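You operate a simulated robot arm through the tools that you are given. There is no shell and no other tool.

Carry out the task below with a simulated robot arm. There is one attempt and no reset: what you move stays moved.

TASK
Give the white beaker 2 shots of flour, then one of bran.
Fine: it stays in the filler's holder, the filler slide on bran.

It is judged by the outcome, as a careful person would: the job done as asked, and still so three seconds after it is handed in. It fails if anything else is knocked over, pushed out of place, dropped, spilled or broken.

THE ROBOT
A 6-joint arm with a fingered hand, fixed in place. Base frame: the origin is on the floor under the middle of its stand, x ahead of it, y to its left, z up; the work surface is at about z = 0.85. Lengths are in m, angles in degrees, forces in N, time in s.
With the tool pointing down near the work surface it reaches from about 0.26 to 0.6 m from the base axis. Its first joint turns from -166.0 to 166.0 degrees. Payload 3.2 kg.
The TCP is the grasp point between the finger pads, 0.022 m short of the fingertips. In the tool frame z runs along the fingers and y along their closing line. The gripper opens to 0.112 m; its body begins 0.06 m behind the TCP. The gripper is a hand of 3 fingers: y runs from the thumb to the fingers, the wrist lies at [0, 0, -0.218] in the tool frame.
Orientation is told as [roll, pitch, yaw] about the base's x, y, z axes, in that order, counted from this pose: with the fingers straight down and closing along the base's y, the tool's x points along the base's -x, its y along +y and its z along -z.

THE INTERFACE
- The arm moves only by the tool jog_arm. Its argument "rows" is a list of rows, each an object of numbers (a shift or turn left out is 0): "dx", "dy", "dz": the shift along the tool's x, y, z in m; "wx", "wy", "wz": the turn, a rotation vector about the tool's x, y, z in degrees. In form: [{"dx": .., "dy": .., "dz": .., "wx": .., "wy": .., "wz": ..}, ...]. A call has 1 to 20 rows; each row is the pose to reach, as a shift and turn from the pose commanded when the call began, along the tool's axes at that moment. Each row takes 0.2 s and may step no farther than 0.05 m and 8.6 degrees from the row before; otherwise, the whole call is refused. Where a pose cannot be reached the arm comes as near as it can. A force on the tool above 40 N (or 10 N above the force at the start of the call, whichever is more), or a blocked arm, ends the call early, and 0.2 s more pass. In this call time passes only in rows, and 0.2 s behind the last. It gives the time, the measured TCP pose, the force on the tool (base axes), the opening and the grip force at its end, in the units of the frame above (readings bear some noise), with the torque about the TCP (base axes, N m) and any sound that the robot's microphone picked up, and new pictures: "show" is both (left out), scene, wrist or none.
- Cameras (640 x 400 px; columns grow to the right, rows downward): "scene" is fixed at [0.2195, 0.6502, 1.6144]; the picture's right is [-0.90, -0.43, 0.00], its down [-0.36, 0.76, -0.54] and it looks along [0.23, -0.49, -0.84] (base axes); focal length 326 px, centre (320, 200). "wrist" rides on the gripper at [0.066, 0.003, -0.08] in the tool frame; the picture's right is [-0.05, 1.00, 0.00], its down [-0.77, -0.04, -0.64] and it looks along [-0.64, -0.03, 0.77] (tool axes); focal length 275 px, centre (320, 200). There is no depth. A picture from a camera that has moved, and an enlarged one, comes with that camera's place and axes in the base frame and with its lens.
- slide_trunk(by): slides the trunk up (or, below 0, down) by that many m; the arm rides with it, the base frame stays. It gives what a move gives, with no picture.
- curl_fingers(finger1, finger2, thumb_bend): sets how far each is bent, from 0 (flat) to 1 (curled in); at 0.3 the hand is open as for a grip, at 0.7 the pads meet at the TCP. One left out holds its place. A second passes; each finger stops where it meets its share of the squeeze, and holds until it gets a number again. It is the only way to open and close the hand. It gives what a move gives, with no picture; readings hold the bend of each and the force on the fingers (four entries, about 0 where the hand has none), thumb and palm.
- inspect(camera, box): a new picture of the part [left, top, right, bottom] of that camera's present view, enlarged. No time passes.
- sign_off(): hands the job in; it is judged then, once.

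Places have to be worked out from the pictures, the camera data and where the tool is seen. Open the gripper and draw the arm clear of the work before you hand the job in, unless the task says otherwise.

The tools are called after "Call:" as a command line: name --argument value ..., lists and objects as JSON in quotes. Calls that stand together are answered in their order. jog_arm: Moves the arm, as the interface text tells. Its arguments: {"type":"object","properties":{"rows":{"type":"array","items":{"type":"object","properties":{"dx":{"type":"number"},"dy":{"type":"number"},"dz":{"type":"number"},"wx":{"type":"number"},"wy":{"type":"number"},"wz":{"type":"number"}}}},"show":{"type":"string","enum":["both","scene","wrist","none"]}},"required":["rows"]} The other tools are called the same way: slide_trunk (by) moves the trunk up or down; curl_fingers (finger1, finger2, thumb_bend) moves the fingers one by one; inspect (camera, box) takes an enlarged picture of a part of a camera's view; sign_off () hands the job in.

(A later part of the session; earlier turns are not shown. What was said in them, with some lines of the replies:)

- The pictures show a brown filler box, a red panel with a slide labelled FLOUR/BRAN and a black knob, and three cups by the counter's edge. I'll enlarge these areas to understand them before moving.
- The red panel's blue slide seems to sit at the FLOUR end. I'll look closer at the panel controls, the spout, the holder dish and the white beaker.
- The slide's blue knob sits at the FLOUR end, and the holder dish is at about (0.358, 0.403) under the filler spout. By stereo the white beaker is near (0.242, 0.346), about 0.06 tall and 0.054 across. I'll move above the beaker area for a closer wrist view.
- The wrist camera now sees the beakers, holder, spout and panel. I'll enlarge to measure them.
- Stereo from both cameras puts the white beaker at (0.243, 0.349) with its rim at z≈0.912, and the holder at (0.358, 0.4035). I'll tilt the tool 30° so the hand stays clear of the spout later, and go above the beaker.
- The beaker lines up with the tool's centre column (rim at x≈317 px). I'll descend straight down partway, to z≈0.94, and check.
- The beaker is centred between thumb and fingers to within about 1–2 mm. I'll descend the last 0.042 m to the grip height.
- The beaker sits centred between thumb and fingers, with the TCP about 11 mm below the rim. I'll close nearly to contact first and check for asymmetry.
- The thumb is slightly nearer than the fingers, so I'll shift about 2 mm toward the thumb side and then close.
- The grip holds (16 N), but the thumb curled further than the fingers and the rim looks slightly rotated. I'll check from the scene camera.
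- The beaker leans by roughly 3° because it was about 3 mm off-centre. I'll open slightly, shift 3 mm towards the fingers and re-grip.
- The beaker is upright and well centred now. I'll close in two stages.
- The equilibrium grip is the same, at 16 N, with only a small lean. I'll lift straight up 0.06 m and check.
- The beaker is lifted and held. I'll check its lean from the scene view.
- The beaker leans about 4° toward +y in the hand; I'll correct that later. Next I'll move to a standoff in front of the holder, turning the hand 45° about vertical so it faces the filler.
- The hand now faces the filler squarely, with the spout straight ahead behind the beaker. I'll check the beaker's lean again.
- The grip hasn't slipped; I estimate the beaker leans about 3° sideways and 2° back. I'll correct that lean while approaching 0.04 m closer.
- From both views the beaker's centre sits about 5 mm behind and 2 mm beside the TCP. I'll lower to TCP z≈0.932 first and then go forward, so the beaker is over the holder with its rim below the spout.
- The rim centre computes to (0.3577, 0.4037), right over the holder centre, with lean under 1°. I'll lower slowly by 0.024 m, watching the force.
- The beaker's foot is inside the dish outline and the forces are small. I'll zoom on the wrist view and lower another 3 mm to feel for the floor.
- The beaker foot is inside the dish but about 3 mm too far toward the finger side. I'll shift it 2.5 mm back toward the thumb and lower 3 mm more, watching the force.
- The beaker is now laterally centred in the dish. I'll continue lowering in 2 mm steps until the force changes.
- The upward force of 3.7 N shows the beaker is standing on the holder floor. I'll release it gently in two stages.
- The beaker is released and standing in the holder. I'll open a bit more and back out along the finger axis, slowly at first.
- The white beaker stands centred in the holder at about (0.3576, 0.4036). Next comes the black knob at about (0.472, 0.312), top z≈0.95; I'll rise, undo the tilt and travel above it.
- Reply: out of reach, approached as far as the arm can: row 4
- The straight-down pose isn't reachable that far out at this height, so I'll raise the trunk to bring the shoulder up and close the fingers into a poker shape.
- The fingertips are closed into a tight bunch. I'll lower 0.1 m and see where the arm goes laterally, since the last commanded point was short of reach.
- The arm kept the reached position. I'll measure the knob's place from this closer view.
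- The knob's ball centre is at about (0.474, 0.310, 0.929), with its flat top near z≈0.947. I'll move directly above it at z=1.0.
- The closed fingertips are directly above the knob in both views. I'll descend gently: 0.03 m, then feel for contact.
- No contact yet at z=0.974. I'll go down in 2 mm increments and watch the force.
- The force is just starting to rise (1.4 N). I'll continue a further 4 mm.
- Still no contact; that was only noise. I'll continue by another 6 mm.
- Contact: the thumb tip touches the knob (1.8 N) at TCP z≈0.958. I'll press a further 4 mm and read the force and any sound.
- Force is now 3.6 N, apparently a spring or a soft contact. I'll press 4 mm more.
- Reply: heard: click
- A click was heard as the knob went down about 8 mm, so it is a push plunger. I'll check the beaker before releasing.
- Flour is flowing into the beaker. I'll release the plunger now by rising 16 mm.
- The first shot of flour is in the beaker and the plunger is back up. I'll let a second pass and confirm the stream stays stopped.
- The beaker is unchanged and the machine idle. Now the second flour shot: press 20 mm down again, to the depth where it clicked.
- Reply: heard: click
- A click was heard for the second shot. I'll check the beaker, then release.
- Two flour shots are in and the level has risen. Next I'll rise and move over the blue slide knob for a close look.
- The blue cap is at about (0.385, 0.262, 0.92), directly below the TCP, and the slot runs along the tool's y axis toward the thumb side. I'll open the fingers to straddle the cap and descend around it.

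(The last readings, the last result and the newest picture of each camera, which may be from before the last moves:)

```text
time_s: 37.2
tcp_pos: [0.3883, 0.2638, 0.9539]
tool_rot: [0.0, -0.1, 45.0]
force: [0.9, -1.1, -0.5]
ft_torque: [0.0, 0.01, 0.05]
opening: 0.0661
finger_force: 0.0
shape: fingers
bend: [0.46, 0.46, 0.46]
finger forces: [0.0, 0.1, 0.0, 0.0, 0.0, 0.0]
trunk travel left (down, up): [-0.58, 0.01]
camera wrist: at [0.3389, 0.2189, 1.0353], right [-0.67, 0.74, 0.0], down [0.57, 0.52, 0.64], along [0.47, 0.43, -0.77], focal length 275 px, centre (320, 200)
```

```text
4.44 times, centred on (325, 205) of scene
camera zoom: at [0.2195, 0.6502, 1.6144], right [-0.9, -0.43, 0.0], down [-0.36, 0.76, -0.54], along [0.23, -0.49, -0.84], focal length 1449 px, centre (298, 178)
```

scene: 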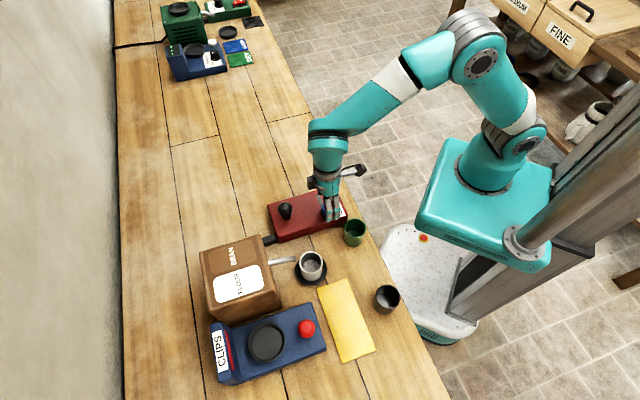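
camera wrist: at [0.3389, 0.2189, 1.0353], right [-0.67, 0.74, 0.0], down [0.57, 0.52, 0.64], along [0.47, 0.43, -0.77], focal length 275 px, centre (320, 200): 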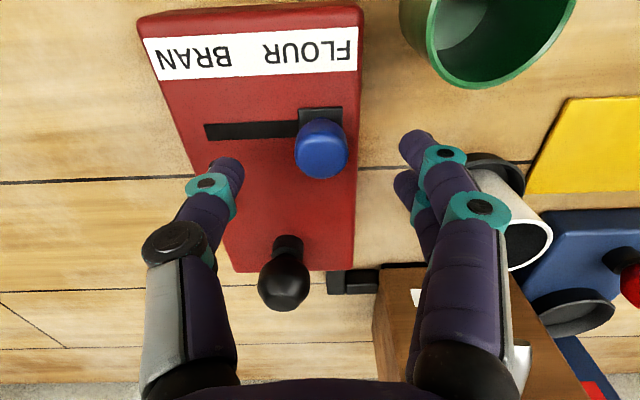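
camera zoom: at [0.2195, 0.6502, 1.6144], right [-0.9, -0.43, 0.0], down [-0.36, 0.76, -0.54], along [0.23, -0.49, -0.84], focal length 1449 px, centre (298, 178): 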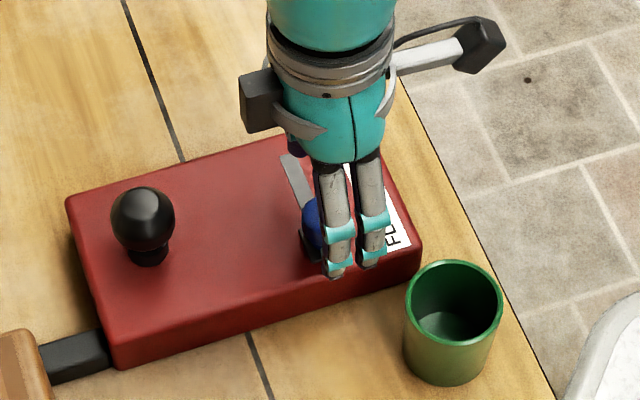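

The cap is centred between thumb and fingers, about 3 mm nearer the robot than the TCP. I'll descend to z≈0.922 with that small correction, keeping the tips above the panel top.

Call:
jog_arm --rows '[{"dx": 0.0015, "dz": 0.012}, {"dx": 0.003, "dz": 0.024}, {"dx": 0.003, "dz": 0.031}]' --show "wrist"

Call:
inspect --camera "wrist" --box '[180, 80, 460, 280]'

Call:
inspect --camera "scene" --box '[280, 160, 370, 250]'

```text
time_s: 38.0
tcp_pos: [0.383, 0.2616, 0.9225]
tool_rot: [0.1, -0.1, 44.9]
force: [-0.8, 0.0, 0.3]
ft_torque: [0.03, 0.05, -0.02]
opening: 0.066
finger_force: 0.0
shape: fingers
bend: [0.46, 0.46, 0.46]
finger forces: [0.0, 0.0, 0.1, 0.0, 0.0, 0.0]
trunk travel left (down, up): [-0.58, 0.01]
camera wrist: at [0.3352, 0.217, 1.0043], right [-0.67, 0.74, 0.0], down [0.57, 0.52, 0.64], along [0.47, 0.43, -0.77], focal length 275 px, centre (320, 200)
```

wrist: 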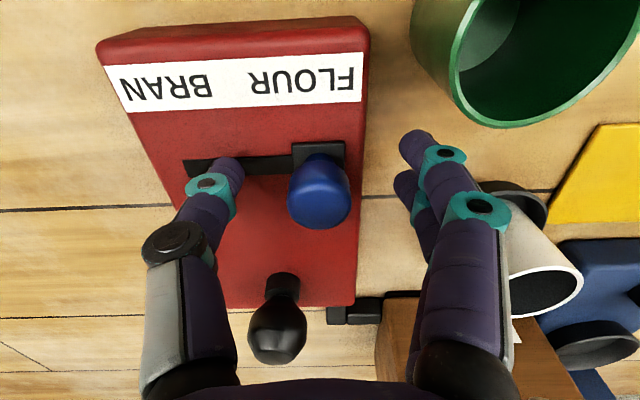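

```text
2.00 times, centred on (320, 180) of wrist
camera zoom: at [0.3352, 0.217, 1.0043], right [-0.67, 0.74, 0.0], down [0.57, 0.52, 0.64], along [0.47, 0.43, -0.77], focal length 551 px, centre (320, 240)
```

zoom: 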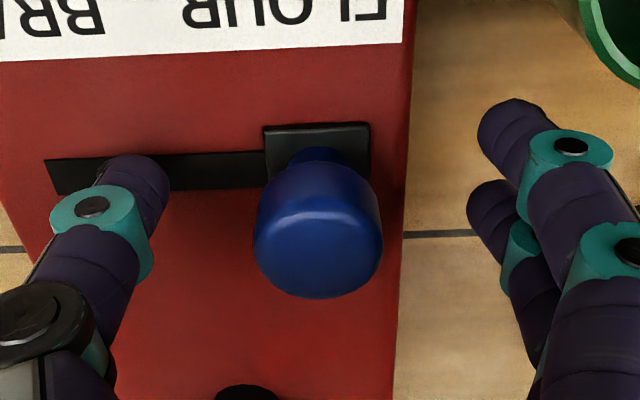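

```text
4.44 times, centred on (325, 205) of scene
camera zoom: at [0.2195, 0.6502, 1.6144], right [-0.9, -0.43, 0.0], down [-0.36, 0.76, -0.54], along [0.23, -0.49, -0.84], focal length 1449 px, centre (298, 178)
```

zoom: 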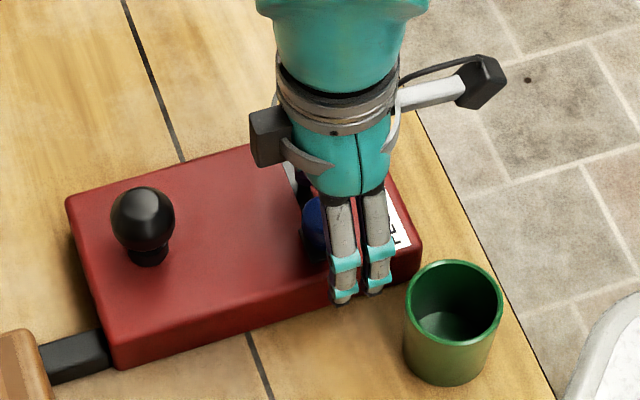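

The TCP is level with the cap and the tips are clear of the panel. I'll close loosely to about 0.6 so the finger pads nearly touch the cap.

Call:
curl_fingers --finger1 0.59 --finger2 0.59 --thumb_bend 0.58

Call:
inspect --camera "wrist" --box '[180, 80, 460, 280]'

```text
time_s: 39.0
tcp_pos: [0.3833, 0.2611, 0.9233]
tool_rot: [0.1, 0.0, 45.0]
force: [0.3, 0.1, 0.1]
ft_torque: [-0.03, 0.0, -0.04]
opening: 0.0332
finger_force: 0.0
shape: fingers
bend: [0.59, 0.59, 0.57]
finger forces: [0.1, 0.0, 0.1, 0.0, 0.1, 0.0]
trunk travel left (down, up): [-0.58, 0.01]
```

```text
2.00 times, centred on (320, 180) of wrist
camera zoom: at [0.3353, 0.217, 1.0043], right [-0.67, 0.74, 0.0], down [0.57, 0.52, 0.64], along [0.47, 0.43, -0.77], focal length 551 px, centre (320, 240)
```

zoom: 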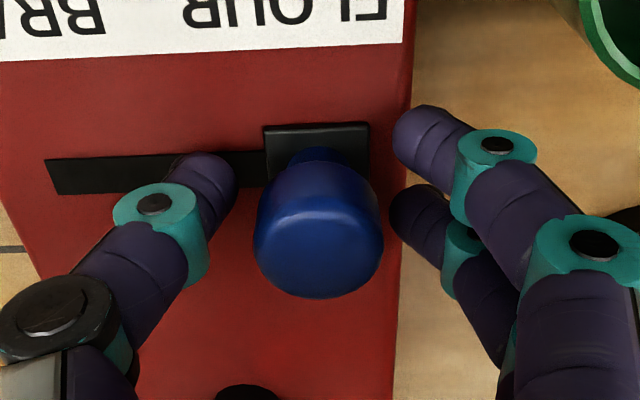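

The cap is straddled with no contact. I'll slide toward the thumb side (BRAN) by 30 mm so the two finger pads push the cap, then check.

Call:
jog_arm --rows '[{"dy": -0.006}, {"dy": -0.012}, {"dy": -0.018}, {"dy": -0.024}, {"dy": -0.03}]' --show "wrist"

Call:
inspect --camera "wrist" --box '[180, 80, 460, 280]'

```text
time_s: 40.2
tcp_pos: [0.4024, 0.2404, 0.9228]
tool_rot: [0.0, 0.0, 45.0]
force: [-0.8, 1.1, -0.1]
ft_torque: [0.0, -0.03, 0.0]
opening: 0.0333
finger_force: 0.5
shape: fingers
bend: [0.59, 0.57, 0.57]
finger forces: [0.1, 1.0, 0.0, 0.0, 0.0, 0.0]
trunk travel left (down, up): [-0.58, 0.01]
camera wrist: at [0.3547, 0.1952, 1.0037], right [-0.67, 0.74, 0.0], down [0.57, 0.52, 0.64], along [0.47, 0.43, -0.77], focal length 275 px, centre (320, 200)
```

wrist: 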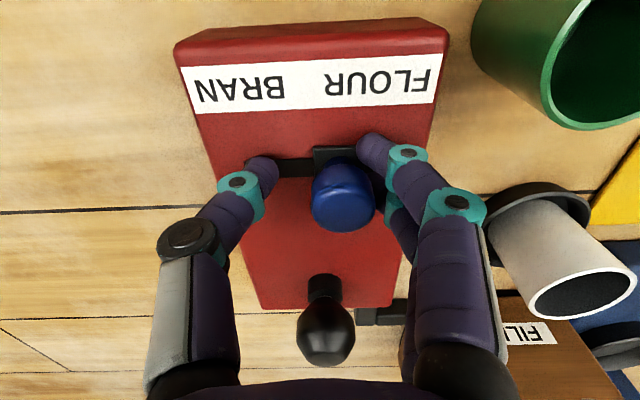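

```text
2.00 times, centred on (320, 180) of wrist
camera zoom: at [0.3547, 0.1952, 1.0037], right [-0.67, 0.74, 0.0], down [0.57, 0.52, 0.64], along [0.47, 0.43, -0.77], focal length 551 px, centre (320, 240)
```

zoom: 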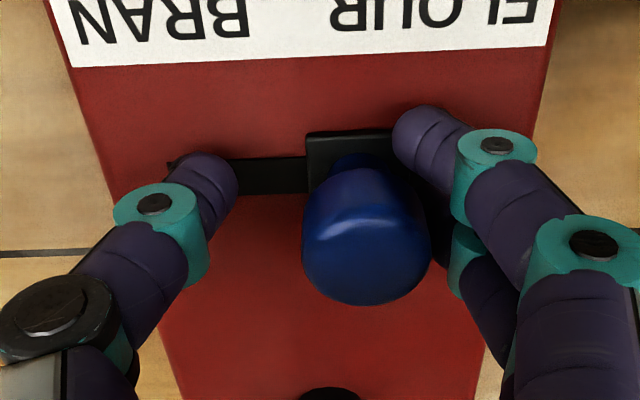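

The slide is moving easily with about 1.4 N. I'll keep pushing 30 mm more toward BRAN, in small rows.

Call:
jog_arm --rows '[{"dy": -0.006}, {"dy": -0.012}, {"dy": -0.018}, {"dy": -0.023}, {"dy": -0.027}]' --show "wrist"

Call:
inspect --camera "wrist" --box '[180, 80, 460, 280]'

```text
time_s: 41.4
tcp_pos: [0.4213, 0.2198, 0.9227]
tool_rot: [0.0, 0.0, 45.0]
force: [-0.8, 1.2, -0.5]
ft_torque: [-0.03, -0.04, -0.01]
opening: 0.0331
finger_force: 0.9
shape: fingers
bend: [0.59, 0.57, 0.57]
finger forces: [0.0, 1.1, 0.1, 0.0, 0.0, 0.1]
trunk travel left (down, up): [-0.58, 0.01]
camera wrist: at [0.3746, 0.1755, 1.0039], right [-0.67, 0.74, 0.0], down [0.57, 0.52, 0.64], along [0.47, 0.43, -0.77], focal length 275 px, centre (320, 200)
```

wrist: 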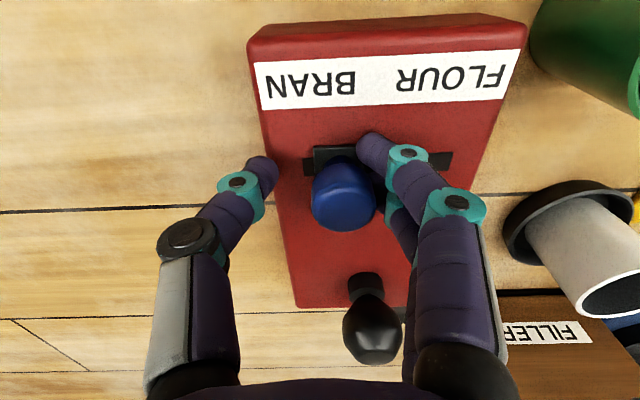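

```text
2.00 times, centred on (320, 180) of wrist
camera zoom: at [0.3746, 0.1755, 1.0039], right [-0.67, 0.74, 0.0], down [0.57, 0.52, 0.64], along [0.47, 0.43, -0.77], focal length 551 px, centre (320, 240)
```

zoom: 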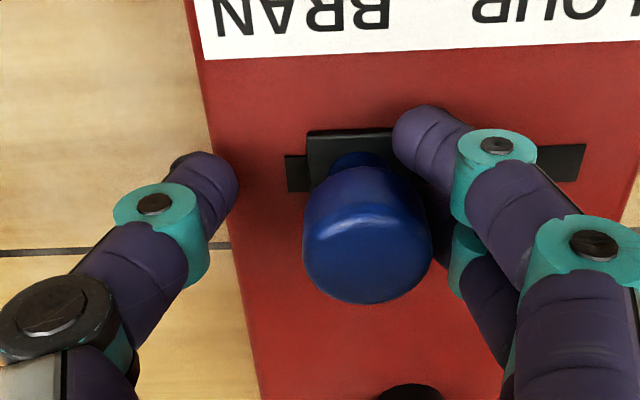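

The slide is nearly at the BRAN end, with about 5–11 mm of slot left. I'll push on in small steps until it meets the stop.

Call:
jog_arm --rows '[{"dy": -0.003}, {"dy": -0.006}]' --show "none"

Call:
jog_arm --rows '[{"dy": -0.002}, {"dy": -0.004}]' --show "none"

Call:
inspect --camera "wrist" --box '[180, 80, 460, 280]'

```text
time_s: 42.0
tcp_pos: [0.4276, 0.2157, 0.9225]
tool_rot: [0.0, 0.0, 44.8]
force: [0.0, 0.4, -0.9]
ft_torque: [-0.02, -0.02, -0.01]
opening: 0.0334
finger_force: 0.0
shape: fingers
bend: [0.59, 0.59, 0.57]
finger forces: [0.0, 0.2, 0.1, 0.1, 0.0, 0.1]
trunk travel left (down, up): [-0.58, 0.01]
```

```text
time_s: 42.6
tcp_pos: [0.4316, 0.2128, 0.9223]
tool_rot: [0.1, 0.0, 45.0]
force: [-0.9, 0.8, -0.3]
ft_torque: [-0.01, 0.02, 0.01]
opening: 0.0332
finger_force: 0.8
shape: fingers
bend: [0.59, 0.58, 0.57]
finger forces: [0.0, 0.8, 0.0, 0.1, 0.1, 0.0]
trunk travel left (down, up): [-0.58, 0.01]
```

```text
2.00 times, centred on (320, 180) of wrist
camera zoom: at [0.382, 0.1689, 1.0042], right [-0.67, 0.74, 0.0], down [0.57, 0.52, 0.64], along [0.47, 0.43, -0.77], focal length 551 px, centre (320, 240)
```

zoom: 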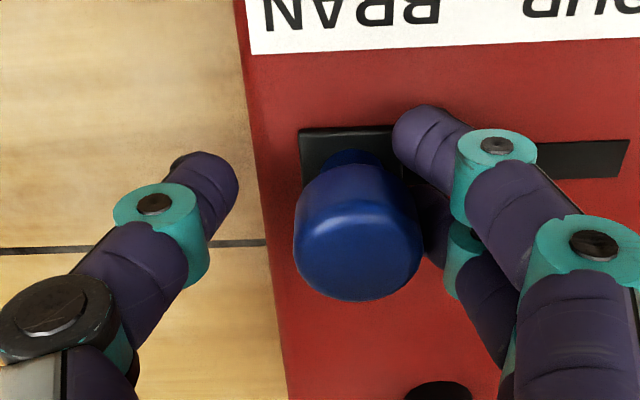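

The cap appears to have snapped into place, with the plate now overlapping the BRAN end of the slot. I'll push 2 mm more to feel for the end stop.

Call:
jog_arm --rows '[{"dy": -0.001}, {"dy": -0.002}]' --show "none"

Call:
inspect --camera "wrist" --box '[180, 80, 460, 280]'

```text
time_s: 43.2
tcp_pos: [0.4309, 0.2129, 0.9227]
tool_rot: [0.0, 0.0, 44.9]
force: [-0.7, 0.4, -0.2]
ft_torque: [-0.02, 0.0, 0.03]
opening: 0.0334
finger_force: 0.2
shape: fingers
bend: [0.59, 0.58, 0.57]
finger forces: [0.1, 0.7, 0.0, 0.0, 0.0, 0.0]
trunk travel left (down, up): [-0.58, 0.01]
```

```text
2.00 times, centred on (320, 180) of wrist
camera zoom: at [0.3834, 0.1678, 1.0038], right [-0.67, 0.74, 0.0], down [0.57, 0.52, 0.64], along [0.47, 0.43, -0.77], focal length 551 px, centre (320, 240)
```

zoom: 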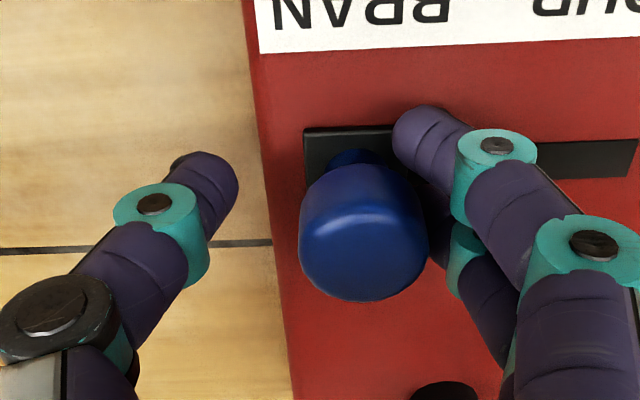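

The cap is at least as far toward BRAN as it originally was toward FLOUR, but no firm stop is felt yet. I'll try 3 mm more.

Call:
jog_arm --rows '[{"dy": -0.0015}, {"dy": -0.003}]' --show "none"

Call:
inspect --camera "wrist" --box '[180, 80, 460, 280]'

```text
time_s: 43.8
tcp_pos: [0.433, 0.2086, 0.9227]
tool_rot: [0.0, 0.0, 45.0]
force: [-1.0, 2.0, 0.2]
ft_torque: [0.06, 0.04, 0.02]
opening: 0.033
finger_force: 1.3
shape: fingers
bend: [0.59, 0.57, 0.57]
finger forces: [0.0, 2.2, 0.0, 0.1, 0.1, 0.0]
trunk travel left (down, up): [-0.58, 0.01]
```

```text
2.00 times, centred on (320, 180) of wrist
camera zoom: at [0.3853, 0.1654, 1.0035], right [-0.67, 0.74, 0.0], down [0.57, 0.52, 0.64], along [0.47, 0.43, -0.77], focal length 551 px, centre (320, 240)
```

zoom: 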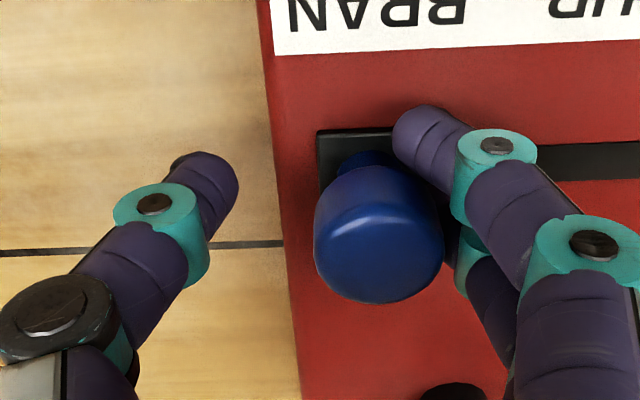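

The finger force rose and the cap no longer moves with the hand, so it's at the BRAN end stop. I'll back off 5 mm, open and rise.

Call:
jog_arm --rows '[{"dy": 0.003}, {"dy": 0.005}]' --show "none"

Call:
curl_fingers --finger1 0.48 --finger2 0.48 --thumb_bend 0.48

Call:
jog_arm --rows '[{"dz": -0.03}, {"dz": -0.07}, {"dz": -0.11}]'

Call:
inspect --camera "wrist" --box '[200, 0, 440, 180]'

Call:
inspect --camera "scene" --box '[260, 150, 360, 250]'

```text
time_s: 44.4
tcp_pos: [0.4305, 0.2129, 0.9217]
tool_rot: [0.0, 0.0, 44.9]
force: [0.4, 0.1, -0.8]
ft_torque: [-0.06, 0.02, -0.01]
opening: 0.0332
finger_force: 0.3
shape: fingers
bend: [0.59, 0.58, 0.57]
finger forces: [0.0, 0.4, 0.0, 0.0, 0.0, 0.0]
trunk travel left (down, up): [-0.58, 0.01]
```

```text
time_s: 45.4
tcp_pos: [0.4305, 0.2132, 0.9223]
tool_rot: [0.0, 0.1, 45.0]
force: [-0.5, 0.7, 0.9]
ft_torque: [-0.02, 0.01, 0.0]
opening: 0.0604
finger_force: 0.1
shape: fingers
bend: [0.48, 0.48, 0.48]
finger forces: [0.1, 0.0, 0.0, 0.0, 0.1, 0.0]
trunk travel left (down, up): [-0.58, 0.01]
```

```text
time_s: 46.2
tcp_pos: [0.4311, 0.2129, 1.0317]
tool_rot: [0.1, 0.0, 45.0]
force: [-0.1, 0.9, 0.5]
ft_torque: [-0.01, 0.03, 0.0]
opening: 0.0602
finger_force: 0.1
shape: fingers
bend: [0.48, 0.48, 0.48]
finger forces: [0.1, 0.0, 0.0, 0.0, 0.1, 0.1]
trunk travel left (down, up): [-0.58, 0.01]
camera wrist: at [0.3818, 0.1689, 1.1138], right [-0.67, 0.74, 0.0], down [0.57, 0.52, 0.64], along [0.47, 0.43, -0.77], focal length 275 px, centre (320, 200)
```

scene: 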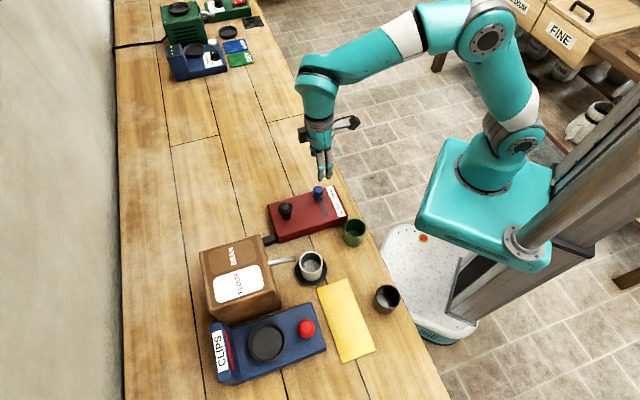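
wrist: 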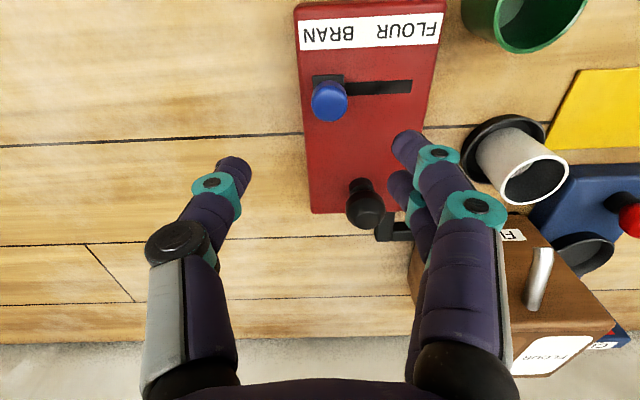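

```text
2.22 times, centred on (320, 90) of wrist
camera zoom: at [0.3818, 0.1689, 1.1138], right [-0.67, 0.74, 0.0], down [0.57, 0.52, 0.64], along [0.47, 0.43, -0.77], focal length 612 px, centre (320, 444)
```

zoom: 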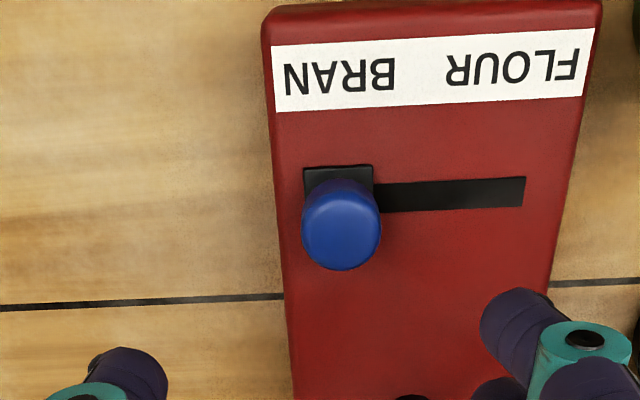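

```text
4.00 times, centred on (310, 200) of scene
camera zoom: at [0.2195, 0.6502, 1.6144], right [-0.9, -0.43, 0.0], down [-0.36, 0.76, -0.54], along [0.23, -0.49, -0.84], focal length 1304 px, centre (360, 200)
```

zoom: 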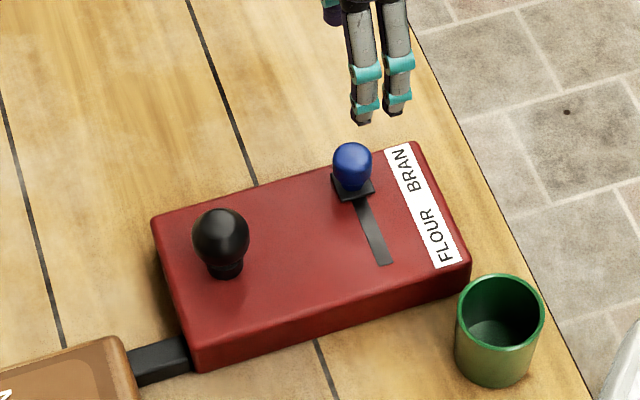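

The slide now sits clearly at BRAN and the panel hasn't shifted. I'll close the fingers and go back above the black plunger for the single bran shot.

Call:
curl_fingers --finger1 0.7 --finger2 0.7 --thumb_bend 0.7

Call:
jog_arm --rows '[{"dx": -0.025, "dy": 0.0097, "dz": 0.007}, {"dx": -0.05, "dy": 0.0195, "dz": 0.014}, {"dx": -0.075, "dy": 0.0292, "dz": 0.021}, {"dx": -0.0997, "dy": 0.0389, "dz": 0.03}]'

Call:
inspect --camera "wrist" --box '[220, 100, 420, 240]'

```text
time_s: 47.2
tcp_pos: [0.4309, 0.2133, 1.0314]
tool_rot: [0.0, 0.1, 45.1]
force: [0.0, 0.2, -0.1]
ft_torque: [-0.02, -0.02, -0.02]
opening: 0.0029
finger_force: 0.0
shape: fingers
bend: [0.7, 0.7, 0.7]
finger forces: [0.0, 0.0, 0.0, 0.0, 0.1, 0.0]
trunk travel left (down, up): [-0.58, 0.01]
```

```text
time_s: 48.2
tcp_pos: [0.4731, 0.3119, 1.0044]
tool_rot: [0.0, 0.0, 45.0]
force: [0.5, 1.2, -0.5]
ft_torque: [-0.02, 0.0, 0.01]
opening: 0.0026
finger_force: 0.1
shape: fingers
bend: [0.7, 0.7, 0.7]
finger forces: [0.0, 0.0, 0.0, 0.0, 0.0, 0.0]
trunk travel left (down, up): [-0.58, 0.01]
camera wrist: at [0.4243, 0.2681, 1.0853], right [-0.67, 0.74, 0.0], down [0.57, 0.52, 0.64], along [0.47, 0.43, -0.77], focal length 275 px, centre (320, 200)
```

scene: 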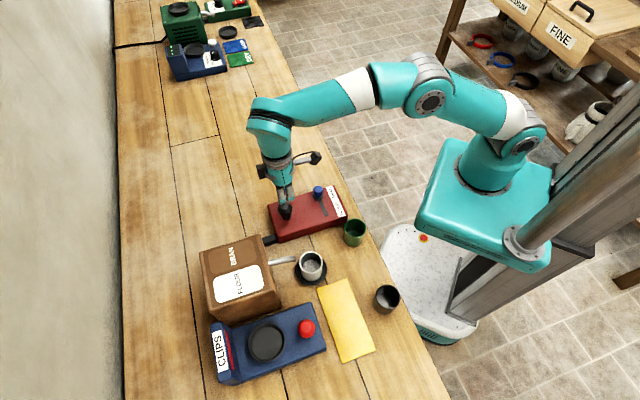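
wrist: 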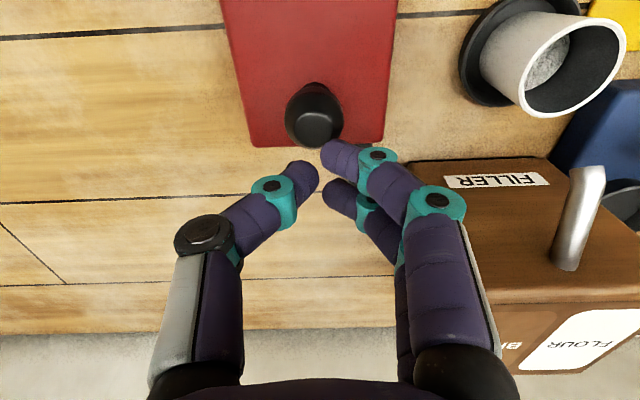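

```text
2.86 times, centred on (320, 170) of wrist
camera zoom: at [0.4243, 0.2681, 1.0853], right [-0.67, 0.74, 0.0], down [0.57, 0.52, 0.64], along [0.47, 0.43, -0.77], focal length 786 px, centre (320, 286)
```

zoom: 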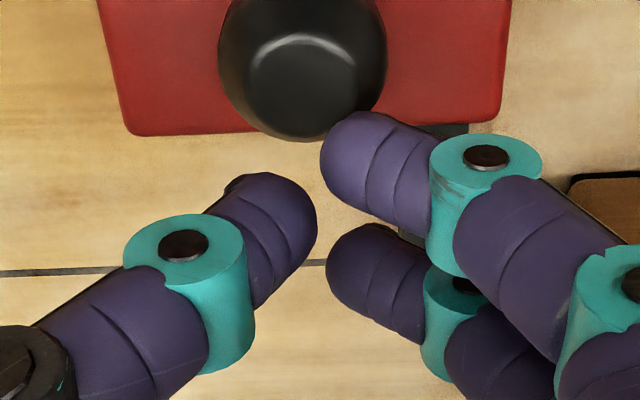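

The knob is about 3 mm to the thumb side of centre; I'll correct that while descending to just above it.

Call:
jog_arm --rows '[{"dy": -0.003, "dz": 0.012}, {"dy": -0.003, "dz": 0.024}, {"dy": -0.003, "dz": 0.033}]' --show "wrist"

Call:
inspect --camera "scene" --box '[265, 235, 345, 295]'

```text
time_s: 49.0
tcp_pos: [0.4753, 0.3086, 0.9709]
tool_rot: [-0.1, 0.1, 44.9]
force: [0.3, 0.3, 0.1]
ft_torque: [0.03, 0.03, -0.03]
opening: 0.0028
finger_force: 0.0
shape: fingers
bend: [0.7, 0.7, 0.7]
finger forces: [0.0, 0.0, 0.0, 0.0, 0.0, 0.0]
trunk travel left (down, up): [-0.58, 0.01]
camera wrist: at [0.4268, 0.2647, 1.0514], right [-0.67, 0.74, 0.0], down [0.57, 0.52, 0.64], along [0.47, 0.43, -0.77], focal length 275 px, centre (320, 200)
```

wrist: 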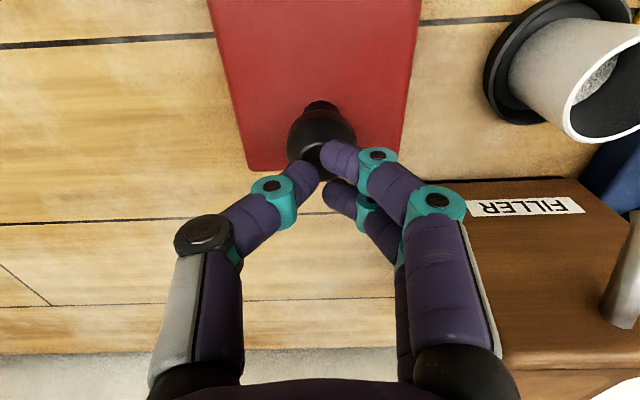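

```text
6.67 times, centred on (305, 265) of scene
camera zoom: at [0.2195, 0.6502, 1.6144], right [-0.9, -0.43, 0.0], down [-0.36, 0.76, -0.54], along [0.23, -0.49, -0.84], focal length 2174 px, centre (420, -233)
```

zoom: 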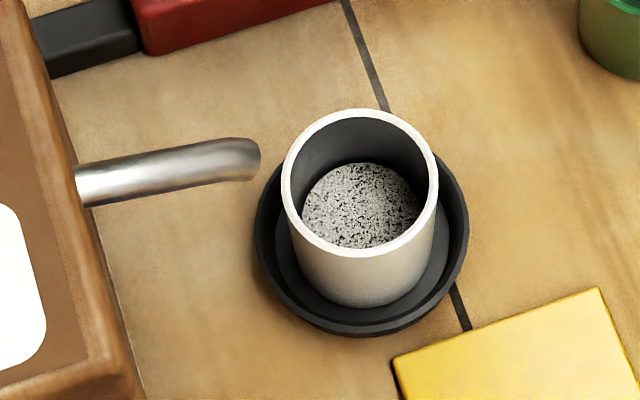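

Aligned and just above the plunger. I'll press 20 mm, as for the second shot, and listen for one click.

Call:
jog_arm --rows '[{"dz": 0.006}, {"dz": 0.012}, {"dz": 0.016}, {"dz": 0.018}, {"dz": 0.02}]' --show "none"

Call:
inspect --camera "scene" --box '[265, 235, 345, 295]'

```text
time_s: 50.2
tcp_pos: [0.4745, 0.3083, 0.9499]
tool_rot: [0.0, 0.0, 45.0]
force: [1.1, 1.8, 5.8]
ft_torque: [0.03, -0.06, 0.04]
opening: 0.0025
finger_force: 3.5
shape: fingers
bend: [0.7, 0.71, 0.7]
finger forces: [0.2, 4.0, 0.0, 0.0, 2.4, 0.1]
trunk travel left (down, up): [-0.58, 0.01]
heard: click
```

```text
6.67 times, centred on (305, 265) of scene
camera zoom: at [0.2195, 0.6502, 1.6144], right [-0.9, -0.43, 0.0], down [-0.36, 0.76, -0.54], along [0.23, -0.49, -0.84], focal length 2174 px, centre (420, -233)
```

zoom: 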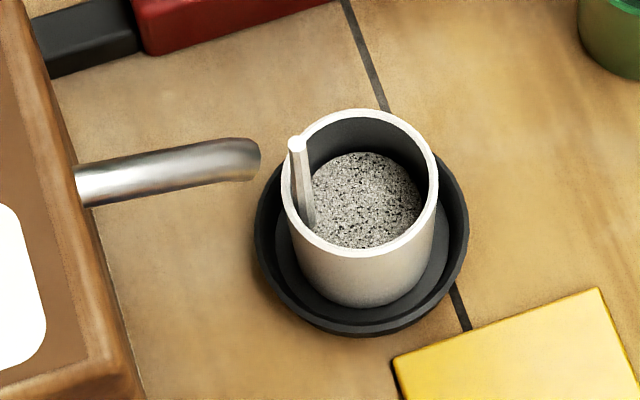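

One click was heard and the beaker level is rising. I'll release the plunger and look closely at the content's colour.

Call:
jog_arm --rows '[{"dz": -0.008}, {"dz": -0.016}, {"dz": -0.03}, {"dz": -0.05}]' --show "none"

Call:
inspect --camera "scene" --box '[295, 245, 330, 280]'

Call:
inspect --camera "scene" --box '[260, 150, 360, 250]'

```text
time_s: 51.2
tcp_pos: [0.4762, 0.3102, 1.0006]
tool_rot: [0.0, -0.1, 45.0]
force: [0.3, 0.5, 0.5]
ft_torque: [0.02, 0.0, 0.02]
opening: 0.0028
finger_force: 0.1
shape: fingers
bend: [0.7, 0.7, 0.7]
finger forces: [0.1, 0.0, 0.0, 0.0, 0.1, 0.1]
trunk travel left (down, up): [-0.58, 0.01]
```

```text
11.43 times, centred on (312, 262) of scene
camera zoom: at [0.2195, 0.6502, 1.6144], right [-0.9, -0.43, 0.0], down [-0.36, 0.76, -0.54], along [0.23, -0.49, -0.84], focal length 3726 px, centre (406, -514)
```

zoom: 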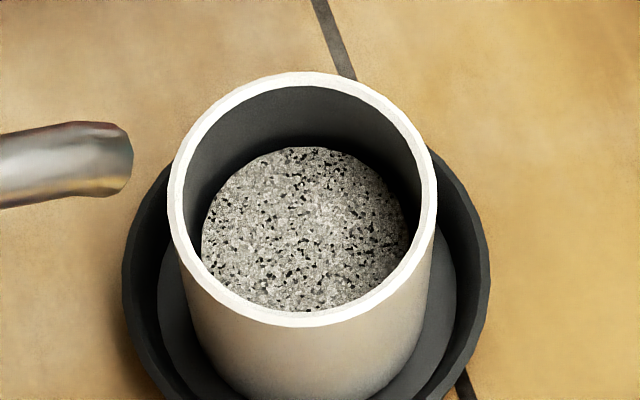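

```text
4.00 times, centred on (310, 200) of scene
camera zoom: at [0.2195, 0.6502, 1.6144], right [-0.9, -0.43, 0.0], down [-0.36, 0.76, -0.54], along [0.23, -0.49, -0.84], focal length 1304 px, centre (360, 200)
```

zoom: 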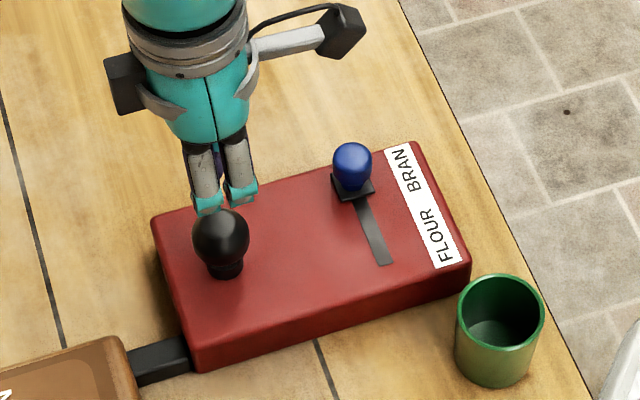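

The slide remains on BRAN, the plunger is back up, and the beaker stands in the holder with its content risen. I'll draw the arm up and clear, then open the hand.

Call:
jog_arm --rows '[{"dx": 0.01, "dz": -0.03}, {"dx": 0.04, "dz": -0.06}, {"dx": 0.075, "dz": -0.09}, {"dx": 0.11, "dz": -0.12}, {"dx": 0.15, "dz": -0.14}]' --show "none"

Call:
curl_fingers --finger1 0.3 --finger2 0.3 --thumb_bend 0.3

Call:
jog_arm --rows '[{"dx": 0.0, "dz": -0.01}, {"dx": 0.0, "dz": -0.02}]'

Call:
inspect --camera "scene" --box '[190, 160, 430, 330]'

```text
time_s: 52.4
tcp_pos: [0.3667, 0.2008, 1.1384]
tool_rot: [-0.1, 0.0, 45.0]
force: [-0.2, 0.0, 0.0]
ft_torque: [0.0, -0.01, -0.01]
opening: 0.0027
finger_force: 0.0
shape: fingers
bend: [0.7, 0.7, 0.7]
finger forces: [0.1, 0.0, 0.0, 0.0, 0.0, 0.1]
trunk travel left (down, up): [-0.58, 0.01]
```

```text
time_s: 53.4
tcp_pos: [0.3677, 0.2005, 1.1386]
tool_rot: [0.0, 0.1, 45.0]
force: [0.4, 0.9, 0.0]
ft_torque: [0.01, 0.0, -0.03]
opening: 0.1113
finger_force: 0.0
shape: fingers
bend: [0.3, 0.3, 0.3]
finger forces: [0.0, 0.0, 0.0, 0.0, 0.0, 0.0]
trunk travel left (down, up): [-0.58, 0.01]
```

```text
time_s: 54.0
tcp_pos: [0.3669, 0.2023, 1.1606]
tool_rot: [0.0, 0.0, 44.9]
force: [-0.7, 0.5, -0.8]
ft_torque: [0.04, 0.02, -0.01]
opening: 0.1112
finger_force: 0.1
shape: fingers
bend: [0.3, 0.3, 0.3]
finger forces: [0.0, 0.1, 0.0, 0.0, 0.0, 0.1]
trunk travel left (down, up): [-0.58, 0.01]
camera wrist: at [0.3188, 0.1583, 1.2414], right [-0.67, 0.74, 0.0], down [0.57, 0.52, 0.64], along [0.47, 0.43, -0.77], focal length 275 px, centre (320, 200)
```

scene: 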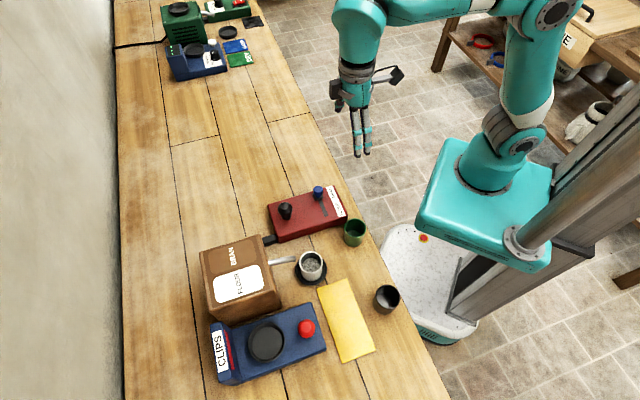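
wrist: 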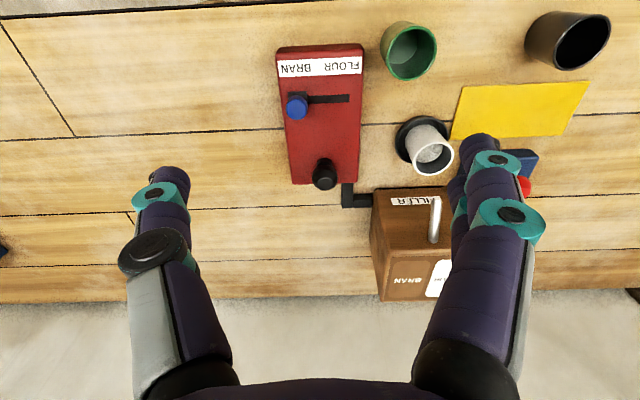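

```text
2.35 times, centred on (310, 245) of scene
camera zoom: at [0.2195, 0.6502, 1.6144], right [-0.9, -0.43, 0.0], down [-0.36, 0.76, -0.54], along [0.23, -0.49, -0.84], focal length 767 px, centre (344, 94)
```

zoom: 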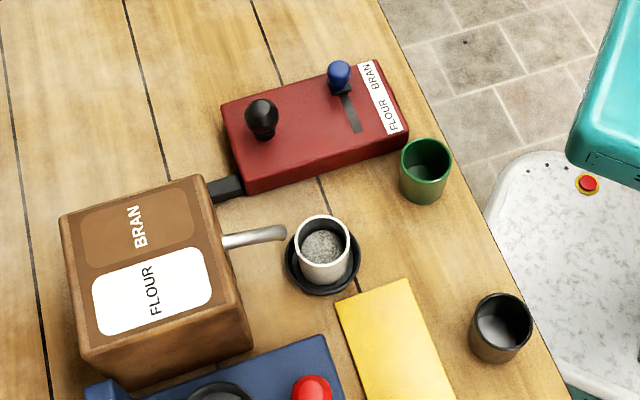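

The white beaker got two flour shots and one bran shot, each with a single click. It stands in the filler's holder with the slide on BRAN. The other objects are where they were, the hand is open and the arm is clear, so I'm handing the job in.

Call:
sign_off

```text
The job is handed in.
```

The white beaker has two shots of flour and one of bran. It is standing in the filler's holder with the slide on BRAN.

- **Shots:** each press of the plunger gave one click, and the level in the beaker rose each time. I moved the slide to its end stop at BRAN before the third press. The stream and contents looked the same colour for flour and bran, so I couldn't confirm the bran by sight. I'm relying on the slide position for that.
- **Surroundings:** the other cups, the panel and the machines look unmoved in the last pictures, and I saw nothing spilled.
- **Arm:** the hand is open and drawn clear. The trunk is still 0.08 m higher than at the start; I raised it to reach the plunger.
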